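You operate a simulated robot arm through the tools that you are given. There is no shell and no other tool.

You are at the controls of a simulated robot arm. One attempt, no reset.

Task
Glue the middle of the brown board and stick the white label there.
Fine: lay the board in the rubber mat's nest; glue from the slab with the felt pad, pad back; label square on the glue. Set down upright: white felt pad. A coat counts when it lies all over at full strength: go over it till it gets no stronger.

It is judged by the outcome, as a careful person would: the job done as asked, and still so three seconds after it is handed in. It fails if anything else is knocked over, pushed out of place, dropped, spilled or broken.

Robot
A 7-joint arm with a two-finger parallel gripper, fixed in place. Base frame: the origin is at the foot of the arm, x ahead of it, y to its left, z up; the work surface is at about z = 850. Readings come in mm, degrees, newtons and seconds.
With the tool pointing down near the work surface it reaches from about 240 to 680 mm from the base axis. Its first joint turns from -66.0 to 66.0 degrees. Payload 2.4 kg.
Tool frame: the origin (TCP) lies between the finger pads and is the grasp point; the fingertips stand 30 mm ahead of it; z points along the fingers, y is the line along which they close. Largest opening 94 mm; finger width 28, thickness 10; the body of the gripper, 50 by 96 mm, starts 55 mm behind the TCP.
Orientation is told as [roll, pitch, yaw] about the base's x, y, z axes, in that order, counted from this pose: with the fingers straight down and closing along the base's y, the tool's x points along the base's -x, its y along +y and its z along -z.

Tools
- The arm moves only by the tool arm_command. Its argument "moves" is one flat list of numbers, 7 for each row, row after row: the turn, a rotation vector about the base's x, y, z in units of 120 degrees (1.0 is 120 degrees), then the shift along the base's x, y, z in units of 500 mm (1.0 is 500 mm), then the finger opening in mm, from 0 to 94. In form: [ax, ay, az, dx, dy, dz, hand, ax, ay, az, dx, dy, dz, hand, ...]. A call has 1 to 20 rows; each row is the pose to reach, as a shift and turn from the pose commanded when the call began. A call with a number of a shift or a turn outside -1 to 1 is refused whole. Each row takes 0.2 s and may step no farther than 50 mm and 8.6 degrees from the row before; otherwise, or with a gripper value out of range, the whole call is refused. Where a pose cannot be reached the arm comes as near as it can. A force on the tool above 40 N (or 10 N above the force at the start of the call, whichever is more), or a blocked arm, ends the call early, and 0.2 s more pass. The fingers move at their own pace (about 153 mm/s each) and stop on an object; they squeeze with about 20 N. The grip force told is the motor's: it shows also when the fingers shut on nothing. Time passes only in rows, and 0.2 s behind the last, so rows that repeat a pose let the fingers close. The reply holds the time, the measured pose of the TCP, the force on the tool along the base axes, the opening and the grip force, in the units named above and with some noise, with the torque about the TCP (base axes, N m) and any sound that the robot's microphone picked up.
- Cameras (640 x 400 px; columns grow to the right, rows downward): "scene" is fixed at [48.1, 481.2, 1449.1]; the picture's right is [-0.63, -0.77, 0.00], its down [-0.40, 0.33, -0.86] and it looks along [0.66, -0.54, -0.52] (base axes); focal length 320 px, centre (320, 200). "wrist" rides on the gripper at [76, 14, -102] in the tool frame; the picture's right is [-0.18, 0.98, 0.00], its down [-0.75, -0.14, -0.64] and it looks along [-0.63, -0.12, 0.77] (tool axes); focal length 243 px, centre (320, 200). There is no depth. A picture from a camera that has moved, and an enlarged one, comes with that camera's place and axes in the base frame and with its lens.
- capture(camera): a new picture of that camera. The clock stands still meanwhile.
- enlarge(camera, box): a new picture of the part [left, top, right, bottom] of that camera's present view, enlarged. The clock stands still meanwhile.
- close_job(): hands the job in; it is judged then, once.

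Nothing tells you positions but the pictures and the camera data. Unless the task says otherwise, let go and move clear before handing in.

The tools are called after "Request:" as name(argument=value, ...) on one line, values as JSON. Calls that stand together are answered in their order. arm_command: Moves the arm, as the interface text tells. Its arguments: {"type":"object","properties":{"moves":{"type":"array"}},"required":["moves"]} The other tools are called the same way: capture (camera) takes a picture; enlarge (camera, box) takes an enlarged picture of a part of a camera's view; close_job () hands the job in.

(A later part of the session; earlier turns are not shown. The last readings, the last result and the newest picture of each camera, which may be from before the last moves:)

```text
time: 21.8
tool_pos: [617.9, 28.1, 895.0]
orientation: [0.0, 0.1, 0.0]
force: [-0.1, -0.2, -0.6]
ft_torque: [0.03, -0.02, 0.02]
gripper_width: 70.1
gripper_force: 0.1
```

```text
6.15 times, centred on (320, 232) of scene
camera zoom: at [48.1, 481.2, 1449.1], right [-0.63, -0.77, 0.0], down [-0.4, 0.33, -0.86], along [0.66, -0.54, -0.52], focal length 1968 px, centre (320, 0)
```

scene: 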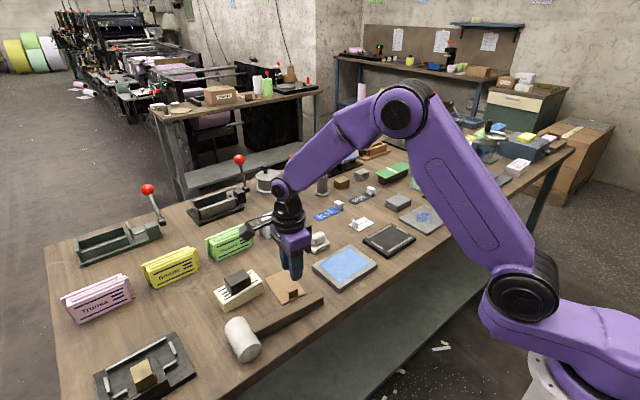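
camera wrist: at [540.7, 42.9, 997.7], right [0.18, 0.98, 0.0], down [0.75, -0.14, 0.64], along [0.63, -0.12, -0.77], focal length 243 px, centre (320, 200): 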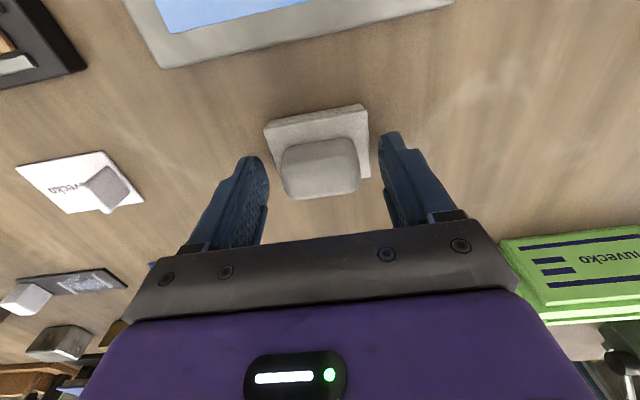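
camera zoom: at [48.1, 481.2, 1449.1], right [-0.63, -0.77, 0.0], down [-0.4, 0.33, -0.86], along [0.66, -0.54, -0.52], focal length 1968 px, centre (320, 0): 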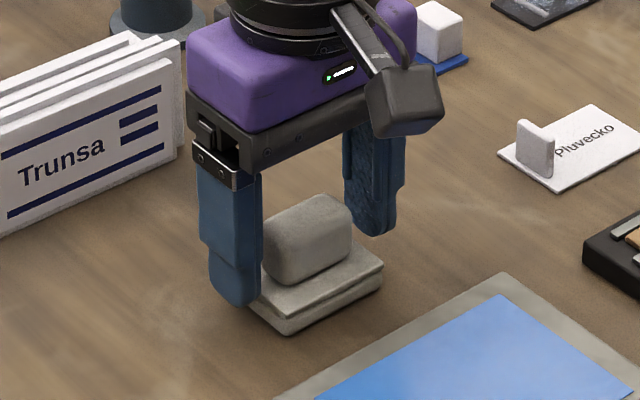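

The handle is centred between the fingers. I'll close on it.

Request:
arm_command(moves=[0, 0, 0, 0, 0, 0, 50, 0, 0, 0, 0, 0, 0, 30, 0, 0, 0, 0, 0, 0, 30, 0, 0, 0, 0, 0, 0, 30])

Request:
capture(camera="wrist")

Request:
enlarge(camera="wrist", box=[230, 80, 410, 220])

```text
time: 22.8
tool_pos: [616.6, 29.7, 895.1]
orientation: [0.0, 0.0, 0.1]
force: [0.4, 0.0, 0.4]
ft_torque: [-0.01, -0.04, -0.01]
gripper_width: 59.0
gripper_force: 20.3
```

```text
taken
camera wrist: at [540.7, 42.9, 997.9], right [0.18, 0.98, 0.0], down [0.75, -0.14, 0.64], along [0.63, -0.12, -0.77], focal length 243 px, centre (320, 200)
```

wrist: 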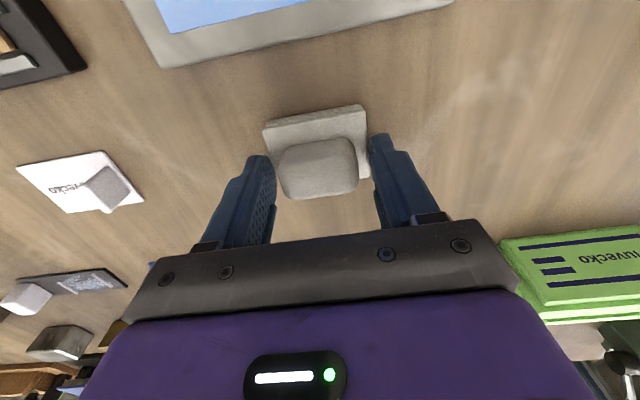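

```text
2.86 times, centred on (320, 150) of wrist
camera zoom: at [540.7, 42.9, 997.9], right [0.18, 0.98, 0.0], down [0.75, -0.14, 0.64], along [0.63, -0.12, -0.77], focal length 693 px, centre (320, 343)
```

zoom: 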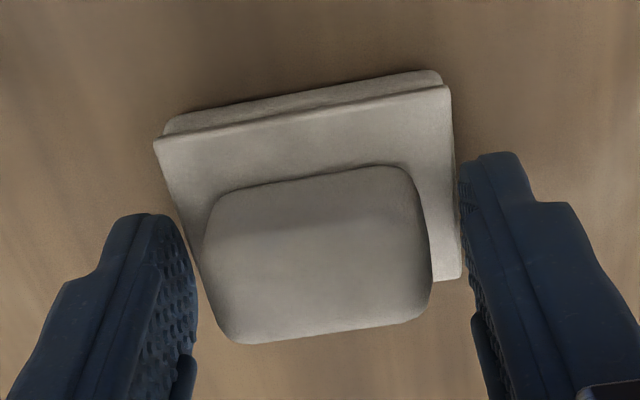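

The fingers stopped at 59 mm, so they are on the base rather than the handle, which means the base is thicker than I estimated. I'll open, rise 7 mm and grip the handle instead.

Request:
arm_command(moves=[0, 0, 0, 0, 0, 0, 72, 0, 0, 0, 0, 0, 0, 72, 0, 0, 0, -0.002, 0, 0.014, 72, 0, 0, 0, -0.002, 0, 0.014, 72])

Request:
enlarge(camera="scene", box=[290, 210, 350, 255])

Request:
enlarge(camera="wrist", box=[230, 80, 410, 220])

```text
time: 23.8
tool_pos: [615.2, 30.1, 902.7]
orientation: [0.0, 0.1, 0.0]
force: [0.9, -1.0, 0.6]
ft_torque: [0.04, 0.02, 0.0]
gripper_width: 72.1
gripper_force: 0.1
```

```text
8.89 times, centred on (320, 232) of scene
camera zoom: at [48.1, 481.2, 1449.1], right [-0.63, -0.77, 0.0], down [-0.4, 0.33, -0.86], along [0.66, -0.54, -0.52], focal length 2843 px, centre (320, -89)
```

zoom: 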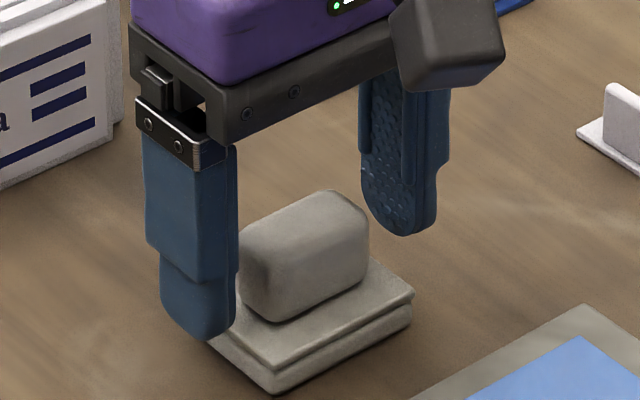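

```text
2.86 times, centred on (320, 150) of wrist
camera zoom: at [538.9, 42.9, 1005.1], right [0.18, 0.98, 0.0], down [0.75, -0.14, 0.64], along [0.63, -0.12, -0.77], focal length 693 px, centre (320, 343)
```

zoom: 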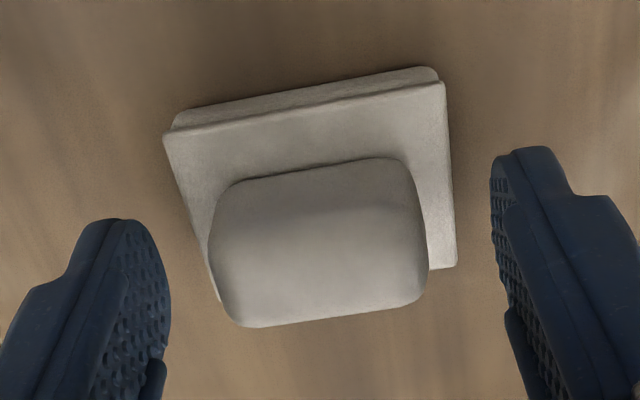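

The fingertips now stand above the base beside the handle. I'll close on the handle.

Request:
arm_command(moves=[0, 0, 0, 0, 0, 0, 50, 0, 0, 0, 0, 0, 0, 20, 0, 0, 0, 0, 0, 0, 20, 0, 0, 0, 0, 0, 0, 20])

Request:
capture(camera="wrist")

Request:
enlarge(camera="scene", box=[290, 210, 350, 255])

```text
time: 24.8
tool_pos: [616.0, 29.3, 901.8]
orientation: [0.1, 0.0, -0.1]
force: [0.8, 0.2, 0.6]
ft_torque: [-0.02, 0.0, 0.0]
gripper_width: 42.4
gripper_force: 20.2
```

```text
taken
camera wrist: at [538.9, 42.8, 1005.1], right [0.18, 0.98, 0.0], down [0.75, -0.14, 0.64], along [0.63, -0.12, -0.77], focal length 243 px, centre (320, 200)
```

wrist: 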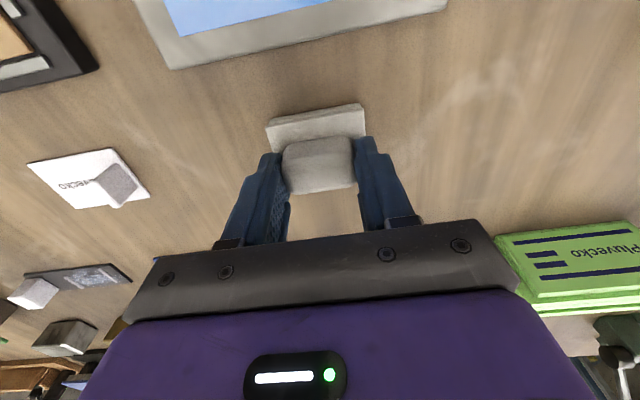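

```text
8.89 times, centred on (320, 232) of scene
camera zoom: at [48.1, 481.2, 1449.1], right [-0.63, -0.77, 0.0], down [-0.4, 0.33, -0.86], along [0.66, -0.54, -0.52], focal length 2843 px, centre (320, -89)
```

zoom: 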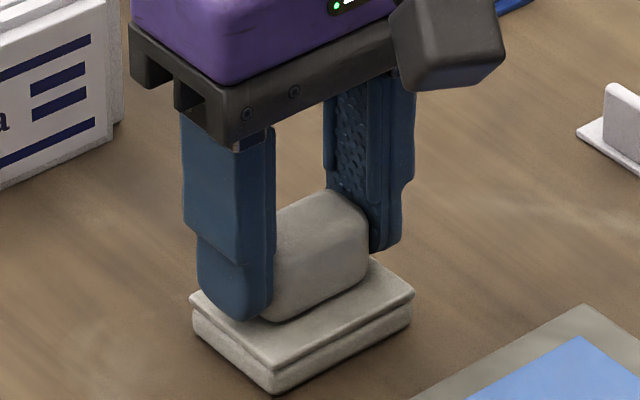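

The handle is gripped at 42.4 mm. I'll lift the pad straight up and check it hangs level.

Request:
arm_command(moves=[0, 0, 0, 0, 0, 0.01, 20, 0, 0, 0, 0, 0, 0.03, 20, 0, 0, 0, 0, 0, 0.08, 20, 0, 0, 0, 0, 0, 0.12, 20, 0, 0, 0, 0, 0, 0.12, 20])

Request:
capture(camera="wrist")

Request:
enlarge(camera="wrist", box=[230, 80, 410, 220])

Request:
enlarge(camera="scene", box=[280, 180, 360, 240])

```text
time: 26.0
tool_pos: [615.0, 31.3, 963.5]
orientation: [0.1, 0.0, 0.0]
force: [-0.5, 0.0, -0.9]
ft_torque: [-0.01, 0.01, 0.02]
gripper_width: 42.3
gripper_force: 20.4
```

```text
taken
camera wrist: at [538.1, 44.6, 1066.3], right [0.18, 0.98, 0.0], down [0.75, -0.14, 0.64], along [0.63, -0.12, -0.77], focal length 243 px, centre (320, 200)
```

wrist: 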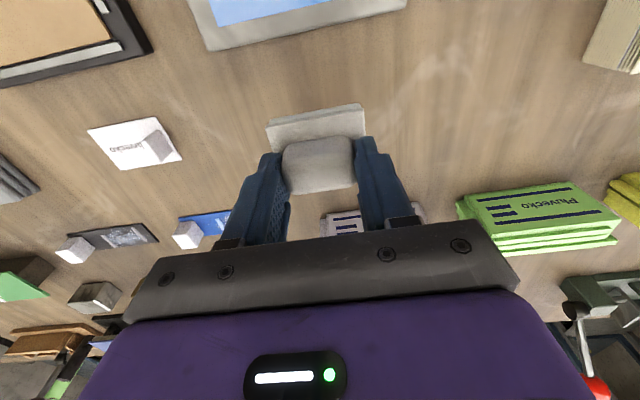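

```text
2.86 times, centred on (320, 150) of wrist
camera zoom: at [538.1, 44.6, 1066.3], right [0.18, 0.98, 0.0], down [0.75, -0.14, 0.64], along [0.63, -0.12, -0.77], focal length 693 px, centre (320, 343)
```

zoom: 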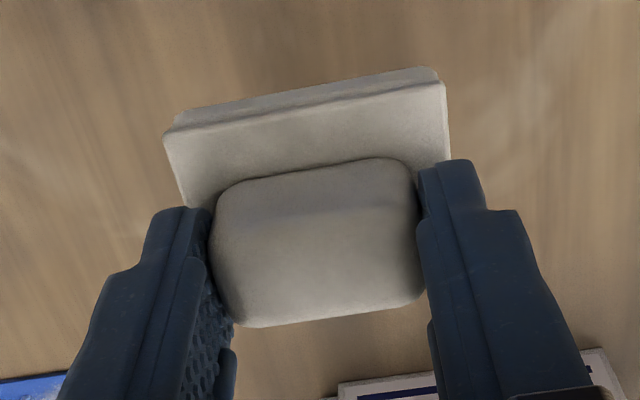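

```text
6.67 times, centred on (320, 210) of scene
camera zoom: at [48.1, 481.2, 1449.1], right [-0.63, -0.77, 0.0], down [-0.4, 0.33, -0.86], along [0.66, -0.54, -0.52], focal length 2132 px, centre (320, 133)
```

zoom: 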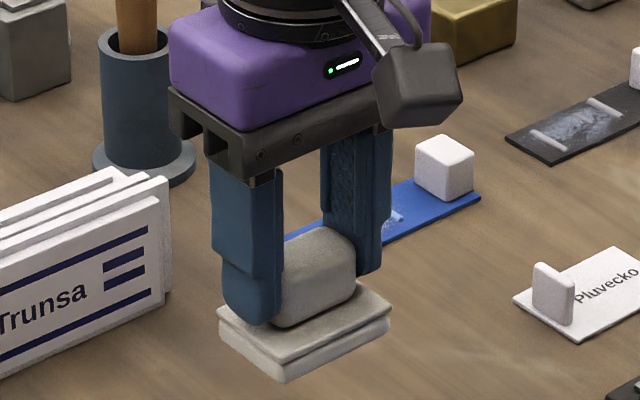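

The pad hangs level in the grip, its centre about 1 mm nearer the base than the TCP. I'll move it above the middle of the blue glue film on the slab.

Request:
arm_command(moves=[0, 0, 0, -0.076, 0, 0, 20, 0, 0, 0, -0.152, 0, 0, 20, 0, 0, 0, -0.2286, -0.001, 0, 20, 0, 0, 0, -0.2286, -0.001, -0.03, 20, 0, 0, 0, -0.2286, -0.001, -0.06, 20, 0, 0, 0, -0.2286, -0.001, -0.06, 20])

Request:
capture(camera="wrist")

Request:
enlarge(camera="scene", box=[290, 210, 400, 300])

```text
time: 27.4
tool_pos: [501.7, 30.0, 932.5]
orientation: [0.0, 0.0, 0.0]
force: [-0.3, -0.3, 0.3]
ft_torque: [-0.01, 0.0, -0.02]
gripper_width: 42.6
gripper_force: 20.4
```

```text
taken
camera wrist: at [424.4, 43.1, 1036.2], right [0.18, 0.98, 0.0], down [0.75, -0.14, 0.64], along [0.63, -0.12, -0.77], focal length 243 px, centre (320, 200)
```

wrist: 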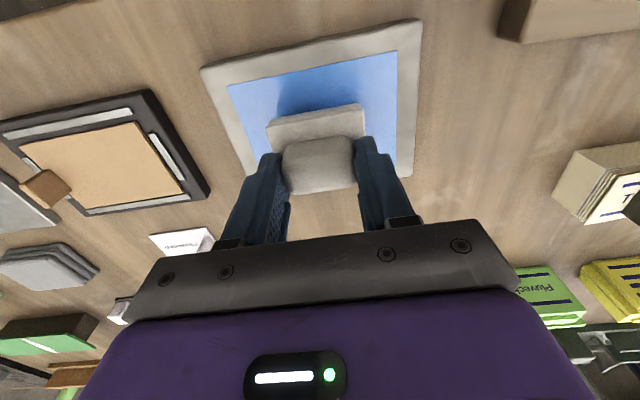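

```text
4.44 times, centred on (345, 255) of scene
camera zoom: at [48.1, 481.2, 1449.1], right [-0.63, -0.77, 0.0], down [-0.4, 0.33, -0.86], along [0.66, -0.54, -0.52], focal length 1421 px, centre (209, -44)
```

zoom: 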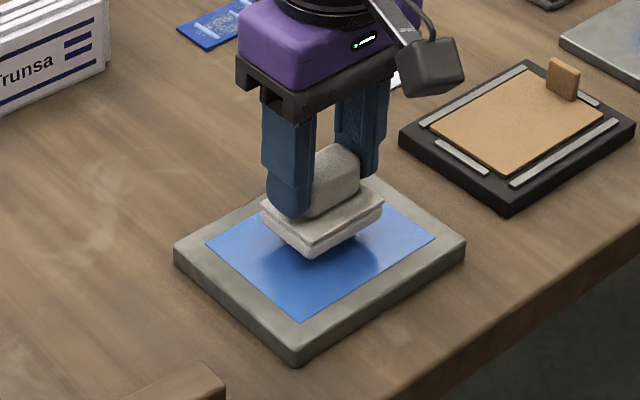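

The pad is above the film with good margins on all sides. I'll lower it carefully toward the slab.

Request:
arm_command(moves=[0, 0, 0, 0, 0, -0.016, 20, 0, 0, 0, 0, 0, -0.022, 20, 0, 0, 0, 0, 0, -0.026, 20, 0, 0, 0, 0, 0, -0.026, 20])

Request:
enlarge(camera="scene", box=[300, 230, 390, 300])

```text
time: 28.4
tool_pos: [501.0, 30.0, 921.2]
orientation: [0.0, 0.0, 0.0]
force: [-1.3, 0.9, -1.3]
ft_torque: [0.03, -0.03, 0.02]
gripper_width: 42.3
gripper_force: 19.9
```

```text
5.71 times, centred on (345, 265) of scene
camera zoom: at [48.1, 481.2, 1449.1], right [-0.63, -0.77, 0.0], down [-0.4, 0.33, -0.86], along [0.66, -0.54, -0.52], focal length 1828 px, centre (177, -171)
```

zoom: 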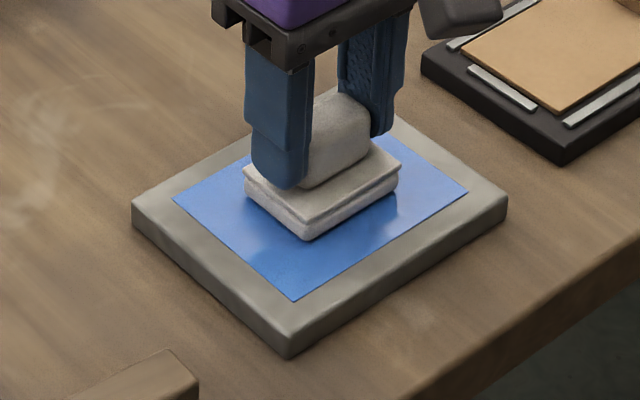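

Not touching yet. I'll continue down a little at a time.

Request:
arm_command(moves=[0, 0, 0, 0, 0, -0.002, 20, 0, 0, 0, 0, 0, -0.004, 20, 0, 0, 0, 0, 0, -0.004, 20])

```text
time: 29.2
tool_pos: [500.3, 28.9, 918.1]
orientation: [0.0, 0.0, 0.1]
force: [-2.0, -0.1, 5.4]
ft_torque: [-0.03, 0.1, 0.01]
gripper_width: 42.6
gripper_force: 20.1
```

Contact at 918 with about 5 N. I'll press slightly more and hold briefly to load the pad.

Request:
arm_command(moves=[0, 0, 0, 0, 0, -0.001, 20, 0, 0, 0, 0, 0, -0.001, 20, 0, 0, 0, 0, 0, -0.001, 20])

Request:
enlarge(camera="scene", box=[300, 230, 390, 300])

```text
time: 30.0
tool_pos: [500.1, 29.8, 917.2]
orientation: [-0.1, -0.1, 0.0]
force: [-2.2, -1.6, 16.7]
ft_torque: [-0.03, 0.07, 0.04]
gripper_width: 42.2
gripper_force: 20.0
```

```text
5.71 times, centred on (345, 265) of scene
camera zoom: at [47.7, 481.2, 1449.2], right [-0.63, -0.77, 0.0], down [-0.4, 0.33, -0.86], along [0.66, -0.54, -0.52], focal length 1828 px, centre (177, -171)
```

zoom: 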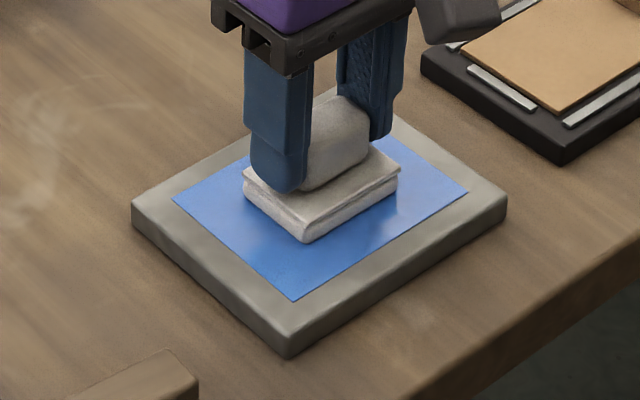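

Pressed at about 17 N. I'll lift off and look at the slab on the way, then carry the pad over the middle of the board.

Request:
arm_command(moves=[0, 0, 0, 0, 0, 0.01, 20, 0, 0, 0, 0, 0, 0.04, 20, 0, 0, 0, 0, 0, 0.085, 20, 0, 0, 0, 0.001, -0.09, 0.085, 20, 0, 0, 0, 0.002, -0.18, 0.085, 20, 0, 0, 0, 0.003, -0.27, 0.085, 20, 0, 0, 0, 0.004, -0.359, 0.085, 20, 0, 0, 0, 0.004, -0.359, 0.05, 20, 0, 0, 0, 0.004, -0.359, 0.03, 20, 0, 0, 0, 0.004, -0.359, 0.03, 20])

Request:
capture(camera="wrist")

Request:
enlarge(camera="wrist", box=[220, 60, 420, 220])

Request:
enlarge(camera="scene", box=[300, 190, 440, 300])

```text
time: 32.2
tool_pos: [502.4, -150.4, 931.8]
orientation: [0.0, 0.0, -0.1]
force: [-0.2, 0.1, 0.2]
ft_torque: [0.01, 0.02, -0.01]
gripper_width: 42.5
gripper_force: 19.8
```

```text
taken
camera wrist: at [425.5, -136.7, 1033.6], right [0.18, 0.98, 0.0], down [0.75, -0.14, 0.64], along [0.63, -0.12, -0.77], focal length 243 px, centre (320, 200)
```

wrist: 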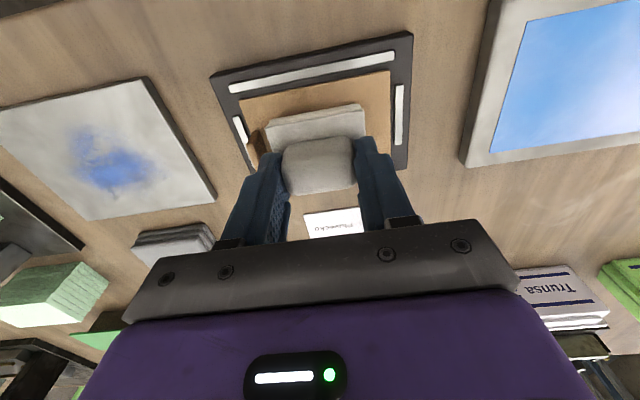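

```text
2.50 times, centred on (320, 140) of wrist
camera zoom: at [425.5, -136.7, 1033.6], right [0.18, 0.98, 0.0], down [0.75, -0.14, 0.64], along [0.63, -0.12, -0.77], focal length 606 px, centre (320, 350)
```

zoom: 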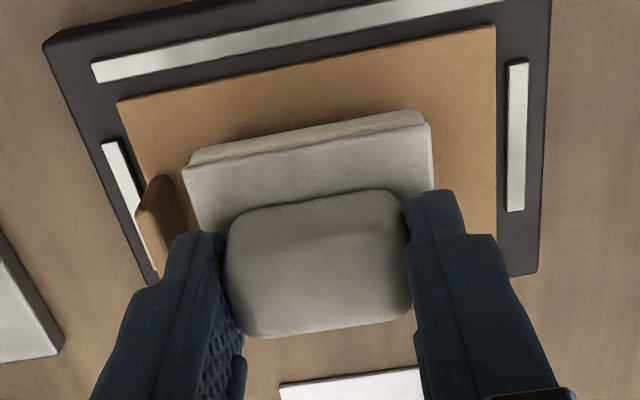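

```text
3.64 times, centred on (370, 245) of scene
camera zoom: at [48.1, 481.2, 1449.1], right [-0.63, -0.77, 0.0], down [-0.4, 0.33, -0.86], along [0.66, -0.54, -0.52], focal length 1163 px, centre (138, 36)
```

zoom: 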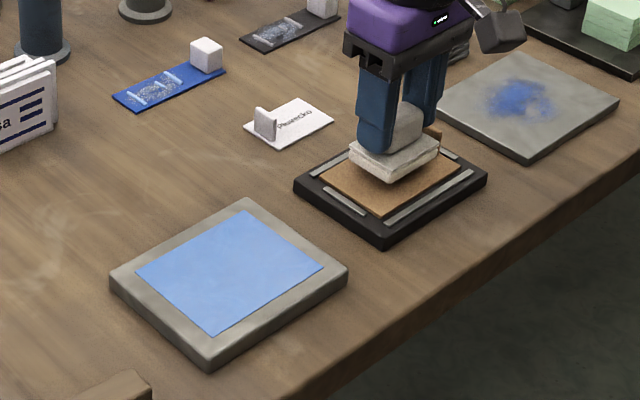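

The pad is nearly centred over the board. I'll shift it +0.8 mm in x and lower it gently.

Request:
arm_command(moves=[0, 0, 0, 0.0016, 0.0004, -0.012, 20, 0, 0, 0, 0.0016, 0.0004, -0.02, 20, 0, 0, 0, 0.0016, 0.0004, -0.024, 20, 0, 0, 0, 0.0016, 0.0004, -0.024, 20])

```text
time: 33.2
tool_pos: [502.8, -149.3, 920.3]
orientation: [0.0, 0.0, 0.0]
force: [0.8, 0.2, -0.5]
ft_torque: [0.01, 0.0, -0.01]
gripper_width: 42.8
gripper_force: 19.9
```

Still no contact at 920.5. I'll step down further.

Request:
arm_command(moves=[0, 0, 0, 0, 0, -0.002, 20, 0, 0, 0, 0, 0, -0.003, 20, 0, 0, 0, 0, 0, -0.003, 20])

```text
time: 34.0
tool_pos: [503.6, -150.0, 921.0]
orientation: [-0.1, -0.1, 0.0]
force: [-0.7, 0.8, 14.3]
ft_torque: [0.06, 0.07, 0.02]
gripper_width: 42.5
gripper_force: 19.9
```

The pad presses the board with about 14 N. I'll hold briefly, then lift off and look at the coat.

Request:
arm_command(moves=[0, 0, 0, 0, 0, 0, 20, 0, 0, 0, 0, 0, 0.01, 20, 0, 0, 0, 0, 0, 0.05, 20, 0, 0, 0, 0, 0.09, 0.09, 20, 0, 0, 0, 0, 0.18, 0.09, 20, 0, 0, 0, 0, 0.18, 0.09, 20])

Request:
capture(camera="wrist")

Request:
enlarge(camera="scene", box=[350, 210, 430, 265])

Request:
enlarge(camera="wrist", box=[100, 40, 300, 180])

```text
time: 35.4
tool_pos: [504.5, -59.0, 962.9]
orientation: [0.0, 0.0, 0.0]
force: [-0.3, 0.0, -0.9]
ft_torque: [0.01, -0.01, -0.01]
gripper_width: 42.4
gripper_force: 20.0
```

```text
taken
camera wrist: at [427.7, -45.5, 1066.4], right [0.18, 0.98, 0.0], down [0.75, -0.14, 0.64], along [0.63, -0.12, -0.77], focal length 243 px, centre (320, 200)
```

wrist: 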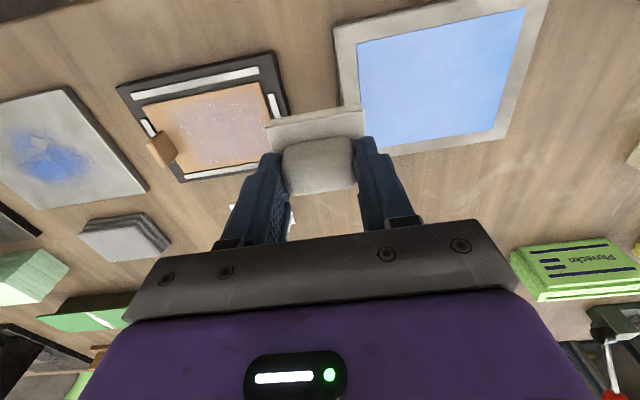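

```text
7.27 times, centred on (390, 238) of scene
camera zoom: at [48.1, 481.3, 1449.1], right [-0.63, -0.77, 0.0], down [-0.4, 0.33, -0.86], along [0.66, -0.54, -0.52], focal length 2326 px, centre (-189, -73)
```

zoom: 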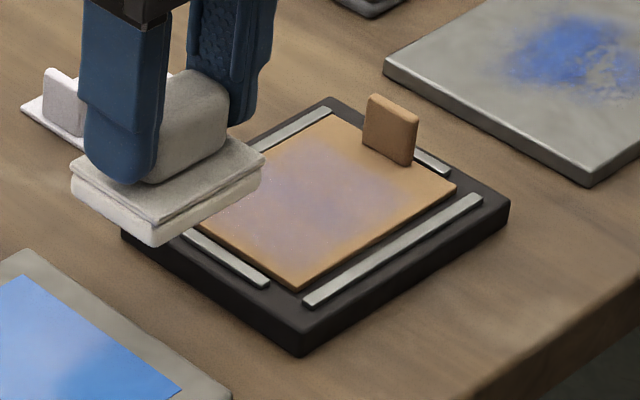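

```text
2.86 times, centred on (200, 110) of wrist
camera zoom: at [427.7, -45.5, 1066.4], right [0.18, 0.98, 0.0], down [0.75, -0.14, 0.64], along [0.63, -0.12, -0.77], focal length 693 px, centre (663, 457)
```

zoom: 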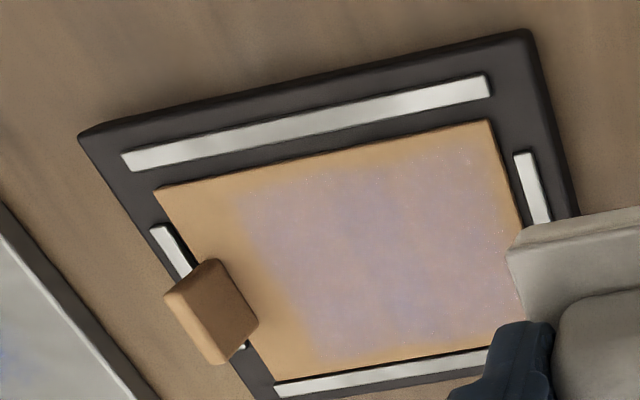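

The first dab left a faint bluish patch, so more coats are needed. I'll look at the patch more clearly.

Request:
enlarge(camera="wrist", box=[130, 70, 290, 190])

Request:
arm_command(moves=[0, 0, 0, -0.001, 0.09, 0, 20, 0, 0, 0, -0.003, 0.178, 0, 20, 0, 0, 0, -0.003, 0.178, 0, 20])

Request:
enlarge(camera="scene", box=[355, 215, 425, 260])

Request:
capture(camera="wrist")

```text
3.33 times, centred on (210, 130) of wrist
camera zoom: at [427.7, -45.5, 1066.4], right [0.18, 0.98, 0.0], down [0.75, -0.14, 0.64], along [0.63, -0.12, -0.77], focal length 809 px, centre (687, 433)
```

zoom: 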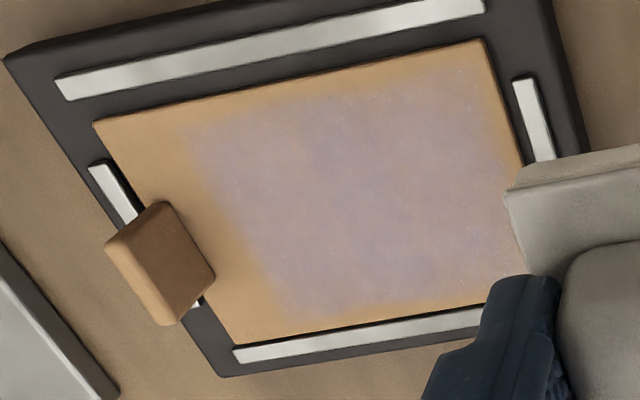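

```text
time: 36.2
tool_pos: [501.0, 28.8, 962.9]
orientation: [0.0, 0.1, 0.1]
force: [0.8, 0.6, -0.4]
ft_torque: [-0.02, -0.01, 0.0]
gripper_width: 42.7
gripper_force: 19.7
```

```text
8.89 times, centred on (390, 238) of scene
camera zoom: at [48.1, 481.3, 1449.1], right [-0.63, -0.77, 0.0], down [-0.4, 0.33, -0.86], along [0.66, -0.54, -0.52], focal length 2843 px, centre (-302, -133)
```

zoom: 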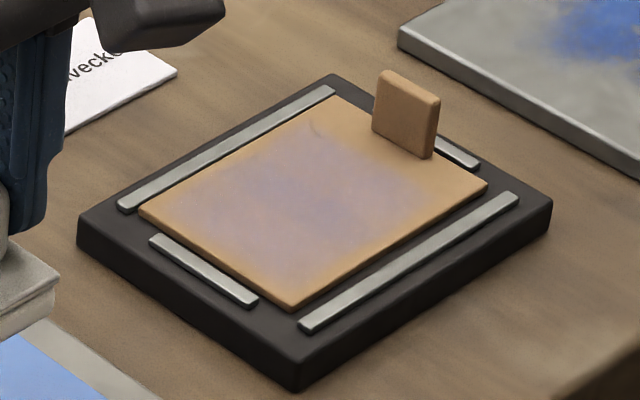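

```text
taken
camera wrist: at [423.6, 42.6, 1065.5], right [0.18, 0.98, 0.0], down [0.75, -0.14, 0.64], along [0.63, -0.12, -0.77], focal length 243 px, centre (320, 200)
```

wrist: 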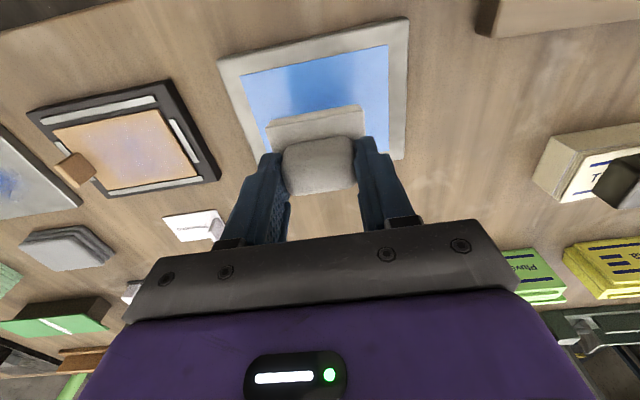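

I need a sharper look at where the patch ends, so I'll zoom on the board from here.

Request:
enlarge(camera="wrist", box=[20, 70, 230, 210])

Request:
enlarge(camera="scene", box=[365, 215, 415, 250])

Request:
enlarge(camera="wrist", box=[220, 10, 420, 150])

```text
2.86 times, centred on (125, 140) of wrist
camera zoom: at [423.6, 42.6, 1065.5], right [0.18, 0.98, 0.0], down [0.75, -0.14, 0.64], along [0.63, -0.12, -0.77], focal length 693 px, centre (877, 371)
```

zoom: 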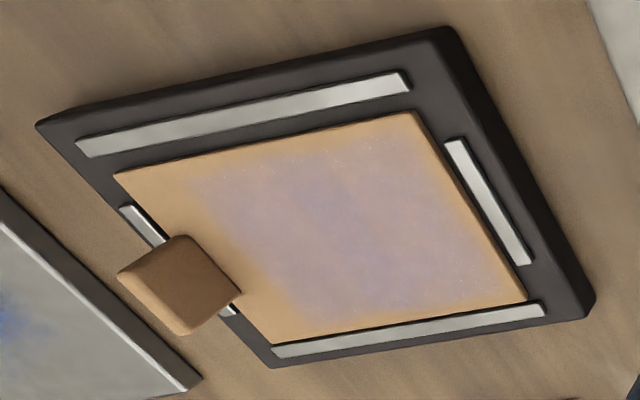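

```text
11.43 times, centred on (390, 232) of scene
camera zoom: at [48.1, 481.3, 1449.1], right [-0.63, -0.77, 0.0], down [-0.4, 0.33, -0.86], along [0.66, -0.54, -0.52], focal length 3655 px, centre (-480, -171)
```

zoom: 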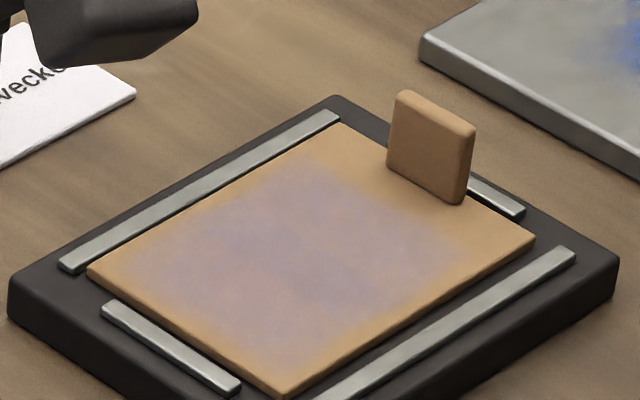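

```text
2.86 times, centred on (320, 80) of wrist
camera zoom: at [423.6, 42.6, 1065.5], right [0.18, 0.98, 0.0], down [0.75, -0.14, 0.64], along [0.63, -0.12, -0.77], focal length 693 px, centre (320, 543)
```

zoom: 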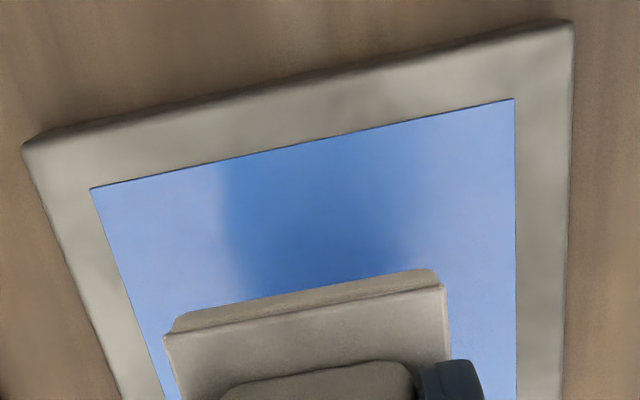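

The faint patch spans roughly y -180 to -105 and x 478 to 530. I'll reload the pad and dab again at the same spot to see how the coat builds.

Request:
arm_command(moves=[0, 0, 0, 0, 0, -0.06, 20, 0, 0, 0, 0, 0, -0.085, 20, 0, 0, 0, 0, 0, -0.092, 20, 0, 0, 0, 0, 0, -0.093, 20, 0, 0, 0, 0, 0, -0.093, 20, 0, 0, 0, 0, 0, -0.08, 20, 0, 0, 0, 0, 0, -0.04, 20, 0, 0, 0, 0, 0, 0, 20, 0, 0, 0, 0.0007, -0.09, 0, 20, 0, 0, 0, 0.0015, -0.18, 0, 20, 0, 0, 0, 0.0022, -0.27, 0, 20, 0, 0, 0, 0.003, -0.358, 0, 20, 0, 0, 0, 0.003, -0.358, -0.05, 20, 0, 0, 0, 0.003, -0.358, -0.085, 20, 0, 0, 0, 0.003, -0.358, -0.089, 20, 0, 0, 0, 0.003, -0.358, -0.09, 20, 0, 0, 0, 0.003, -0.358, -0.09, 20])

```text
time: 39.8
tool_pos: [504.5, -149.4, 919.6]
orientation: [-0.1, -0.1, 0.1]
force: [-2.5, 1.7, 12.6]
ft_torque: [0.11, 0.1, 0.01]
gripper_width: 42.4
gripper_force: 20.2
```

The second dab is pressed at about 13 N. I'll lift straight up, move aside and look.

Request:
arm_command(moves=[0, 0, 0, 0, 0, 0.01, 20, 0, 0, 0, 0, 0, 0.05, 20, 0, 0, 0, 0, 0, 0.09, 20, 0, 0, 0, -0.0007, 0.09, 0.09, 20, 0, 0, 0, -0.0015, 0.18, 0.09, 20, 0, 0, 0, -0.0022, 0.27, 0.09, 20, 0, 0, 0, -0.003, 0.358, 0.09, 20, 0, 0, 0, -0.003, 0.358, 0.09, 20])

Request:
enlarge(camera="wrist", box=[20, 70, 230, 210])

Request:
enlarge(camera="scene", box=[365, 215, 415, 250])

```text
time: 41.6
tool_pos: [502.4, 29.1, 964.8]
orientation: [0.1, -0.1, -0.1]
force: [0.3, -0.1, -1.6]
ft_torque: [-0.02, 0.0, -0.02]
gripper_width: 42.3
gripper_force: 19.9
```

```text
2.86 times, centred on (125, 140) of wrist
camera zoom: at [426.1, 43.4, 1068.3], right [0.18, 0.98, 0.0], down [0.75, -0.14, 0.64], along [0.63, -0.12, -0.77], focal length 693 px, centre (877, 371)
```

zoom: 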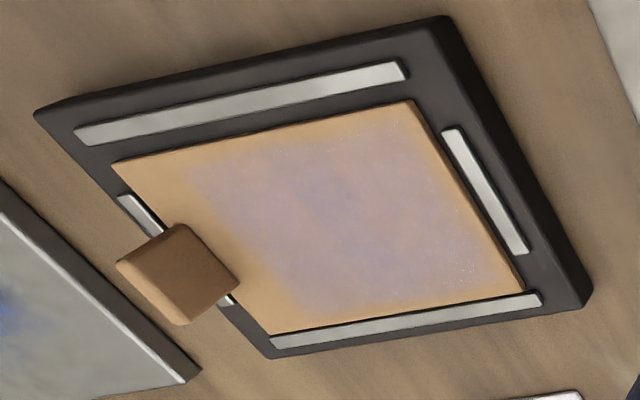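

```text
11.43 times, centred on (390, 232) of scene
camera zoom: at [48.1, 481.3, 1449.1], right [-0.63, -0.77, 0.0], down [-0.4, 0.33, -0.86], along [0.66, -0.54, -0.52], focal length 3655 px, centre (-480, -171)
```

zoom: 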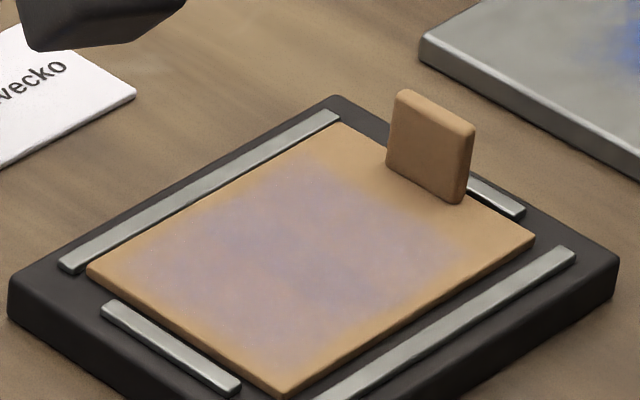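

The coat got a bit stronger at the dabbed part, while the far (+y) end looks fainter. I'll reload, dab at the centre again, and also dab 12 mm further toward +y to see how it fills.

Request:
arm_command(moves=[0, 0, 0, 0, 0, -0.06, 20, 0, 0, 0, 0, 0, -0.085, 20, 0, 0, 0, 0, 0, -0.092, 20, 0, 0, 0, 0, 0, -0.093, 20, 0, 0, 0, 0, 0, -0.093, 20, 0, 0, 0, 0, 0, -0.08, 20, 0, 0, 0, 0, 0, -0.04, 20, 0, 0, 0, 0, 0, 0, 20, 0, 0, 0, 0.0007, -0.09, 0, 20, 0, 0, 0, 0.0015, -0.18, 0, 20, 0, 0, 0, 0.0022, -0.26, 0, 20, 0, 0, 0, 0.003, -0.334, 0, 20, 0, 0, 0, 0.003, -0.334, -0.05, 20, 0, 0, 0, 0.003, -0.334, -0.085, 20, 0, 0, 0, 0.003, -0.334, -0.089, 20, 0, 0, 0, 0.003, -0.334, -0.09, 20, 0, 0, 0, 0.003, -0.334, -0.09, 20, 0, 0, 0, 0.003, -0.334, -0.08, 20, 0, 0, 0, 0.003, -0.334, -0.04, 20, 0, 0, 0, 0.003, -0.334, 0, 20])

Request:
arm_command(moves=[0, 0, 0, -0.0007, 0.09, 0, 20, 0, 0, 0, -0.0015, 0.18, 0, 20, 0, 0, 0, -0.0022, 0.26, 0, 20, 0, 0, 0, -0.003, 0.334, 0, 20, 0, 0, 0, -0.003, 0.334, 0, 20])

Request:
enlarge(camera="wrist", box=[20, 70, 230, 210])

Request:
enlarge(camera="scene", box=[365, 215, 415, 250])

```text
time: 45.8
tool_pos: [504.9, -136.7, 963.7]
orientation: [0.1, 0.0, 0.0]
force: [-0.1, 0.1, -0.2]
ft_torque: [0.0, -0.02, -0.01]
gripper_width: 42.4
gripper_force: 19.6
```

```text
time: 47.0
tool_pos: [502.3, 29.5, 963.0]
orientation: [0.0, 0.0, 0.0]
force: [0.3, -0.5, -0.7]
ft_torque: [-0.03, 0.02, 0.0]
gripper_width: 42.2
gripper_force: 19.5
```

```text
2.86 times, centred on (125, 140) of wrist
camera zoom: at [424.9, 42.9, 1066.1], right [0.18, 0.98, 0.0], down [0.75, -0.14, 0.64], along [0.63, -0.12, -0.77], focal length 693 px, centre (877, 371)
```

zoom: 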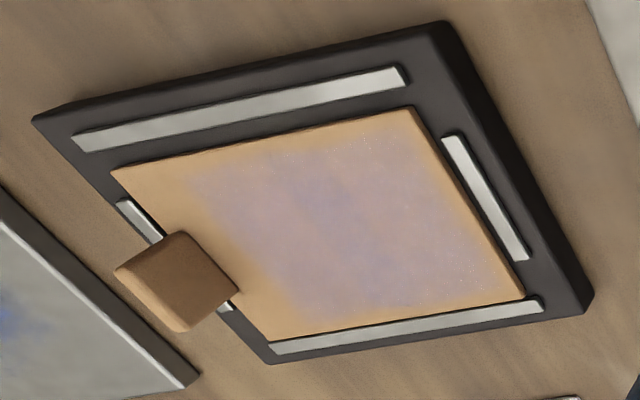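

```text
11.43 times, centred on (390, 232) of scene
camera zoom: at [48.1, 481.3, 1449.1], right [-0.63, -0.77, 0.0], down [-0.4, 0.33, -0.86], along [0.66, -0.54, -0.52], focal length 3655 px, centre (-480, -171)
```

zoom: 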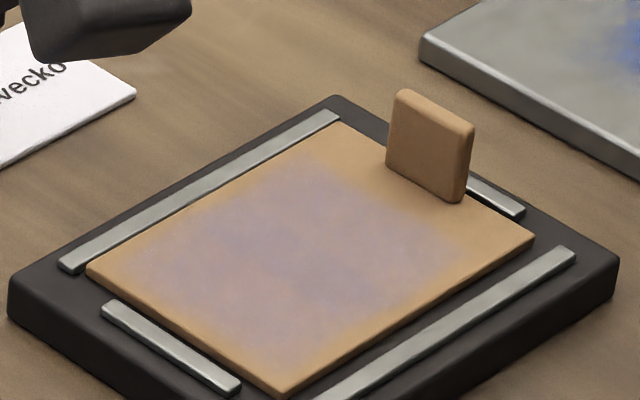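

The coat's change is hard to judge. I'll take close-up reference pictures of the patch colour before the next pass.

Request:
enlarge(camera="wrist", box=[80, 110, 200, 185])

Request:
enlarge(camera="scene", box=[372, 225, 404, 250])

```text
5.33 times, centred on (140, 148) of wrist
camera zoom: at [424.9, 42.9, 1066.1], right [0.18, 0.98, 0.0], down [0.75, -0.14, 0.64], along [0.63, -0.12, -0.77], focal length 1294 px, centre (1280, 480)
```

zoom: 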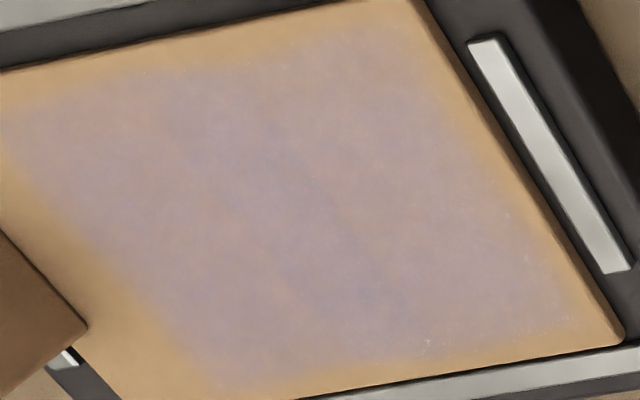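

```text
16.00 times, centred on (388, 238) of scene
camera zoom: at [48.1, 481.3, 1449.1], right [-0.63, -0.77, 0.0], down [-0.4, 0.33, -0.86], along [0.66, -0.54, -0.52], focal length 5117 px, centre (-768, -400)
```

zoom: 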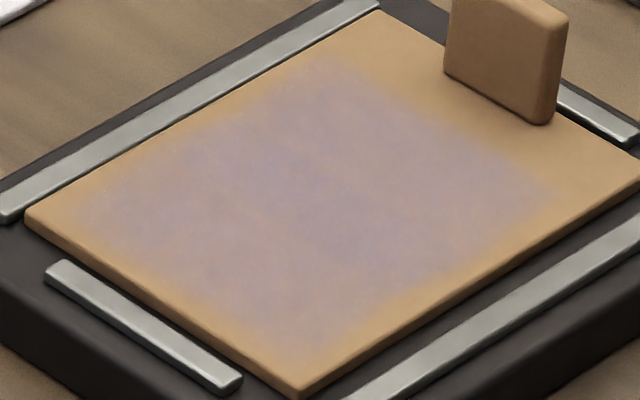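

The patch is a rounded rectangle of about 75×52 mm centred near (502.5,-142.5), slightly stronger in its middle stripe. I'll reload, press at the patch centre with a longer hold and a little more force, and compare.

Request:
arm_command(moves=[0, 0, 0, 0, 0, -0.06, 20, 0, 0, 0, 0, 0, -0.085, 20, 0, 0, 0, 0, 0, -0.092, 20, 0, 0, 0, 0, 0, -0.094, 20, 0, 0, 0, 0, 0, -0.094, 20, 0, 0, 0, 0, 0, -0.094, 20, 0, 0, 0, 0, 0, -0.08, 20, 0, 0, 0, 0, 0, -0.04, 20, 0, 0, 0, 0, 0, 0, 20, 0, 0, 0, 0.0007, -0.09, 0, 20, 0, 0, 0, 0.0015, -0.18, 0, 20, 0, 0, 0, 0.0015, -0.265, 0, 20, 0, 0, 0, 0.002, -0.345, 0, 20, 0, 0, 0, 0.002, -0.345, -0.05, 20, 0, 0, 0, 0.002, -0.345, -0.085, 20, 0, 0, 0, 0.002, -0.345, -0.089, 20, 0, 0, 0, 0.002, -0.345, -0.091, 20, 0, 0, 0, 0.002, -0.345, -0.091, 20, 0, 0, 0, 0.002, -0.345, -0.091, 20, 0, 0, 0, 0.002, -0.345, -0.091, 20])

Request:
arm_command(moves=[0, 0, 0, 0, 0, 0, 20, 0, 0, 0, 0, 0, 0, 20, 0, 0, 0, 0, 0, 0, 20, 0, 0, 0, 0, 0, 0, 20, 0, 0, 0, 0, 0, 0, 20])

Request:
arm_command(moves=[0, 0, 0, 0, 0, 0.011, 20, 0, 0, 0, 0, 0, 0.05, 20, 0, 0, 0, 0, 0, 0.091, 20, 0, 0, 0, -0.0005, 0.09, 0.091, 20, 0, 0, 0, -0.001, 0.18, 0.091, 20, 0, 0, 0, -0.0015, 0.265, 0.091, 20, 0, 0, 0, -0.002, 0.345, 0.091, 20, 0, 0, 0, -0.002, 0.345, 0.091, 20])

Request:
enlarge(camera="wrist", box=[80, 110, 200, 185])

Request:
enlarge(camera="scene", box=[372, 225, 404, 250])

```text
time: 51.2
tool_pos: [503.0, -143.1, 917.4]
orientation: [0.0, -0.2, 0.0]
force: [2.9, -2.7, 17.3]
ft_torque: [-0.1, -0.12, -0.02]
gripper_width: 42.6
gripper_force: 19.6
```

```text
time: 52.4
tool_pos: [502.5, -144.1, 917.5]
orientation: [0.0, 0.0, 0.0]
force: [1.8, -0.3, 20.9]
ft_torque: [0.0, -0.1, 0.01]
gripper_width: 42.1
gripper_force: 19.3
```

```text
time: 54.2
tool_pos: [501.0, 28.4, 965.6]
orientation: [0.1, 0.0, 0.0]
force: [1.4, 0.2, -1.4]
ft_torque: [0.05, -0.01, 0.0]
gripper_width: 42.6
gripper_force: 20.3
```

```text
5.33 times, centred on (140, 148) of wrist
camera zoom: at [425.0, 40.9, 1068.2], right [0.18, 0.98, 0.0], down [0.75, -0.14, 0.64], along [0.63, -0.12, -0.77], focal length 1294 px, centre (1280, 480)
```

zoom: 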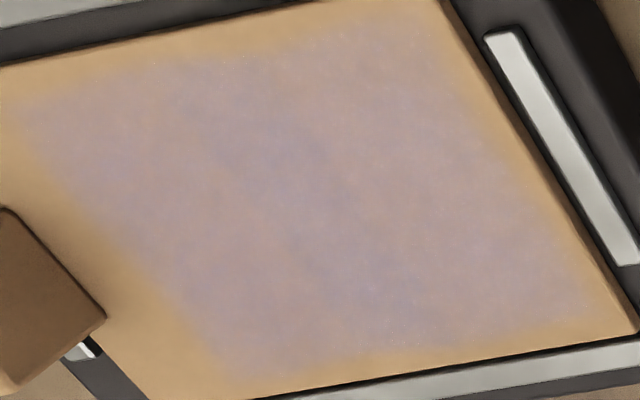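

```text
16.00 times, centred on (388, 238) of scene
camera zoom: at [48.1, 481.3, 1449.1], right [-0.63, -0.77, 0.0], down [-0.4, 0.33, -0.86], along [0.66, -0.54, -0.52], focal length 5117 px, centre (-768, -400)
```

zoom: 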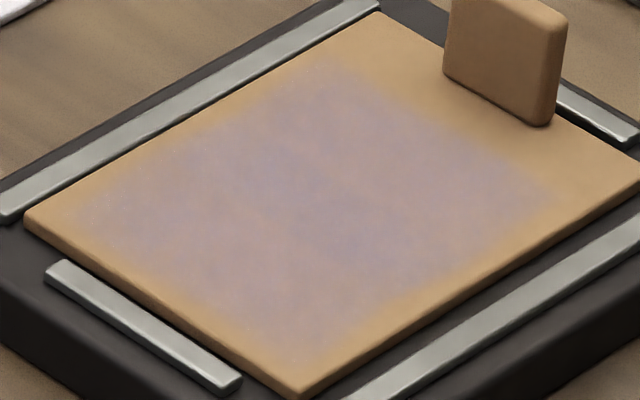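

The colour looks the same as before, so it may already be at its limit for dabbing. To be sure, I'll reload and go over the patch with gentle wiping strokes, then compare.

Request:
arm_command(moves=[0, 0, 0, 0, 0, -0.06, 20, 0, 0, 0, 0, 0, -0.085, 20, 0, 0, 0, 0, 0, -0.092, 20, 0, 0, 0, 0, 0, -0.094, 20, 0, 0, 0, 0, 0, -0.094, 20, 0, 0, 0, 0, 0, -0.08, 20, 0, 0, 0, 0, 0, -0.04, 20, 0, 0, 0, 0, 0, 0, 20, 0, 0, 0, 0.0007, -0.09, 0, 20, 0, 0, 0, 0.0015, -0.18, 0, 20, 0, 0, 0, 0.002, -0.265, 0, 20, 0, 0, 0, 0.002, -0.345, 0, 20, 0, 0, 0, 0.002, -0.345, -0.05, 20, 0, 0, 0, 0.002, -0.345, -0.085, 20, 0, 0, 0, 0.002, -0.345, -0.089, 20, 0, 0, 0, 0.002, -0.345, -0.09, 20, 0, 0, 0, 0.002, -0.345, -0.09, 20])

Request:
arm_command(moves=[0, 0, 0, 0, 0.008, 0, 20, 0, 0, 0, 0, 0.014, 0, 20, 0, 0, 0, 0, 0.006, 0, 20, 0, 0, 0, 0, -0.004, 0, 20, 0, 0, 0, 0, -0.014, 0, 20, 0, 0, 0, 0, -0.006, 0, 20, 0, 0, 0, 0, 0, 0, 20])

```text
time: 57.8
tool_pos: [503.9, -144.5, 917.5]
orientation: [0.0, -0.1, 0.0]
force: [-0.5, -2.8, 6.6]
ft_torque: [-0.12, -0.03, 0.01]
gripper_width: 42.3
gripper_force: 19.8
```

```text
time: 59.4
tool_pos: [502.6, -143.4, 918.5]
orientation: [0.1, 0.0, 0.0]
force: [-0.7, -0.1, -0.1]
ft_torque: [-0.03, 0.02, -0.01]
gripper_width: 42.4
gripper_force: 20.4
```

The contact force faded during the wiping, so I'll press 0.5–1 mm further while still in place and repeat the strokes.

Request:
arm_command(moves=[0, 0, 0, 0, 0, -0.001, 20, 0, 0, 0, 0, 0, -0.002, 20, 0, 0, 0, 0, 0, -0.002, 20])

```text
time: 60.2
tool_pos: [503.7, -143.0, 918.2]
orientation: [-0.1, -0.1, -0.1]
force: [-1.4, -1.2, 14.7]
ft_torque: [-0.02, 0.07, 0.0]
gripper_width: 42.4
gripper_force: 20.2
```

Contact is back at about 15 N. I'll wipe back and forth along y over the patch.

Request:
arm_command(moves=[0, 0, 0, 0, 0.008, 0, 20, 0, 0, 0, 0, 0.015, 0, 20, 0, 0, 0, 0, 0.006, 0, 20, 0, 0, 0, 0, -0.004, 0, 20, 0, 0, 0, 0, -0.015, 0, 20, 0, 0, 0, 0, -0.006, 0, 20])

```text
time: 61.6
tool_pos: [503.2, -148.8, 917.9]
orientation: [-0.1, -0.1, -0.2]
force: [1.3, -5.4, 11.2]
ft_torque: [-0.24, -0.06, 0.01]
gripper_width: 42.2
gripper_force: 20.0
```

The wiping stays in contact at about 11 N. I'll lift and compare the colour.

Request:
arm_command(moves=[0, 0, 0, 0, 0, 0.011, 20, 0, 0, 0, 0, 0, 0.05, 20, 0, 0, 0, 0, 0, 0.092, 20, 0, 0, 0, -0.0005, 0.09, 0.092, 20, 0, 0, 0, -0.001, 0.18, 0.092, 20, 0, 0, 0, -0.0015, 0.27, 0.092, 20, 0, 0, 0, -0.002, 0.351, 0.092, 20, 0, 0, 0, -0.002, 0.351, 0.092, 20])

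Request:
enlarge(camera="wrist", box=[80, 110, 200, 185])

Request:
enlarge(camera="scene", box=[372, 225, 404, 250])

Request:
capture(camera="wrist")

```text
time: 63.4
tool_pos: [502.7, 29.6, 961.5]
orientation: [0.1, 0.0, 0.0]
force: [0.9, -0.2, -0.6]
ft_torque: [-0.02, 0.03, 0.04]
gripper_width: 42.4
gripper_force: 19.7
```

```text
5.33 times, centred on (140, 148) of wrist
camera zoom: at [425.2, 44.1, 1065.0], right [0.18, 0.98, 0.0], down [0.75, -0.14, 0.64], along [0.63, -0.12, -0.77], focal length 1294 px, centre (1280, 480)
```

zoom: 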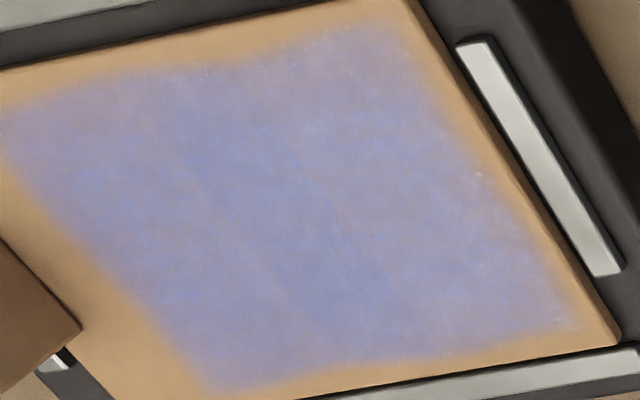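

```text
16.00 times, centred on (388, 238) of scene
camera zoom: at [48.1, 481.3, 1449.1], right [-0.63, -0.77, 0.0], down [-0.4, 0.33, -0.86], along [0.66, -0.54, -0.52], focal length 5117 px, centre (-768, -400)
```

zoom: 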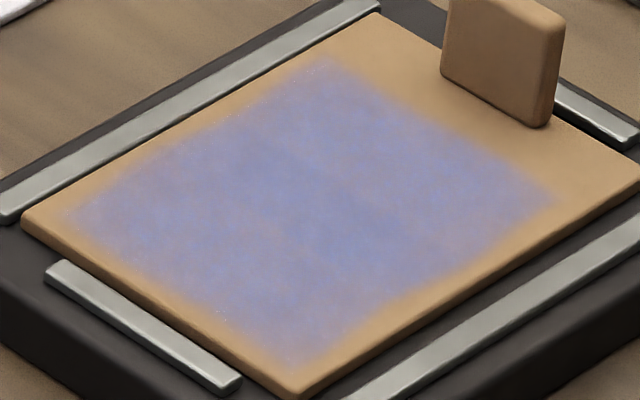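

```text
taken
camera wrist: at [425.2, 44.1, 1065.0], right [0.18, 0.98, 0.0], down [0.75, -0.14, 0.64], along [0.63, -0.12, -0.77], focal length 243 px, centre (320, 200)
```

wrist: 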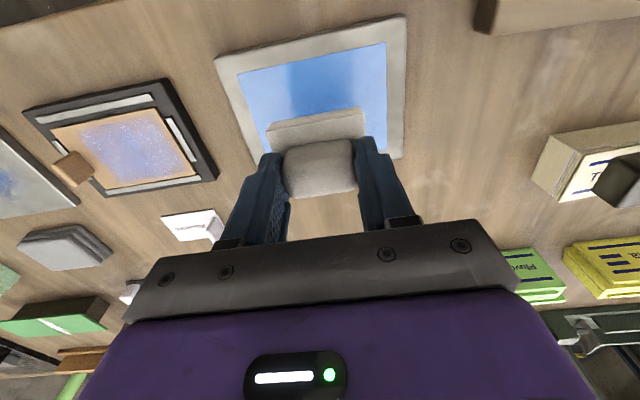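

Wiping makes a clear difference: the patch is now much bluer. I'll reload the pad, checking the press force, and go over it again.

Request:
arm_command(moves=[0, 0, 0, 0, 0, -0.06, 20, 0, 0, 0, 0, 0, -0.085, 20, 0, 0, 0, 0, 0, -0.092, 20, 0, 0, 0, 0, 0, -0.094, 20, 0, 0, 0, 0, 0, -0.096, 20, 0, 0, 0, 0, 0, -0.096, 20])

Request:
enlarge(camera="wrist", box=[230, 80, 410, 220])

```text
time: 64.8
tool_pos: [502.2, 29.3, 917.2]
orientation: [0.1, -0.2, 0.0]
force: [-6.7, 1.3, 28.5]
ft_torque: [0.02, 0.3, 0.0]
gripper_width: 42.3
gripper_force: 20.1
```

```text
2.86 times, centred on (320, 150) of wrist
camera zoom: at [425.0, 43.3, 1019.2], right [0.18, 0.98, 0.0], down [0.75, -0.14, 0.64], along [0.63, -0.12, -0.77], focal length 693 px, centre (320, 343)
```

zoom: 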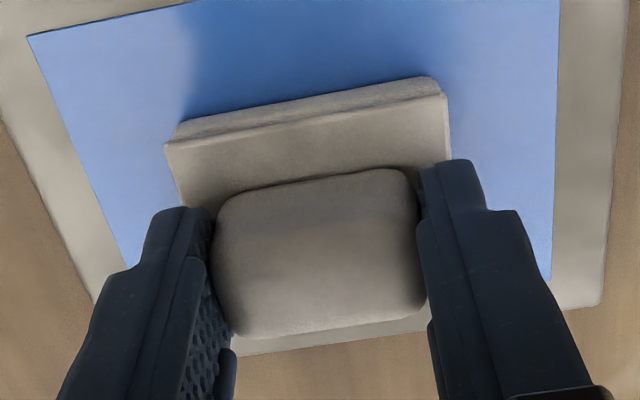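

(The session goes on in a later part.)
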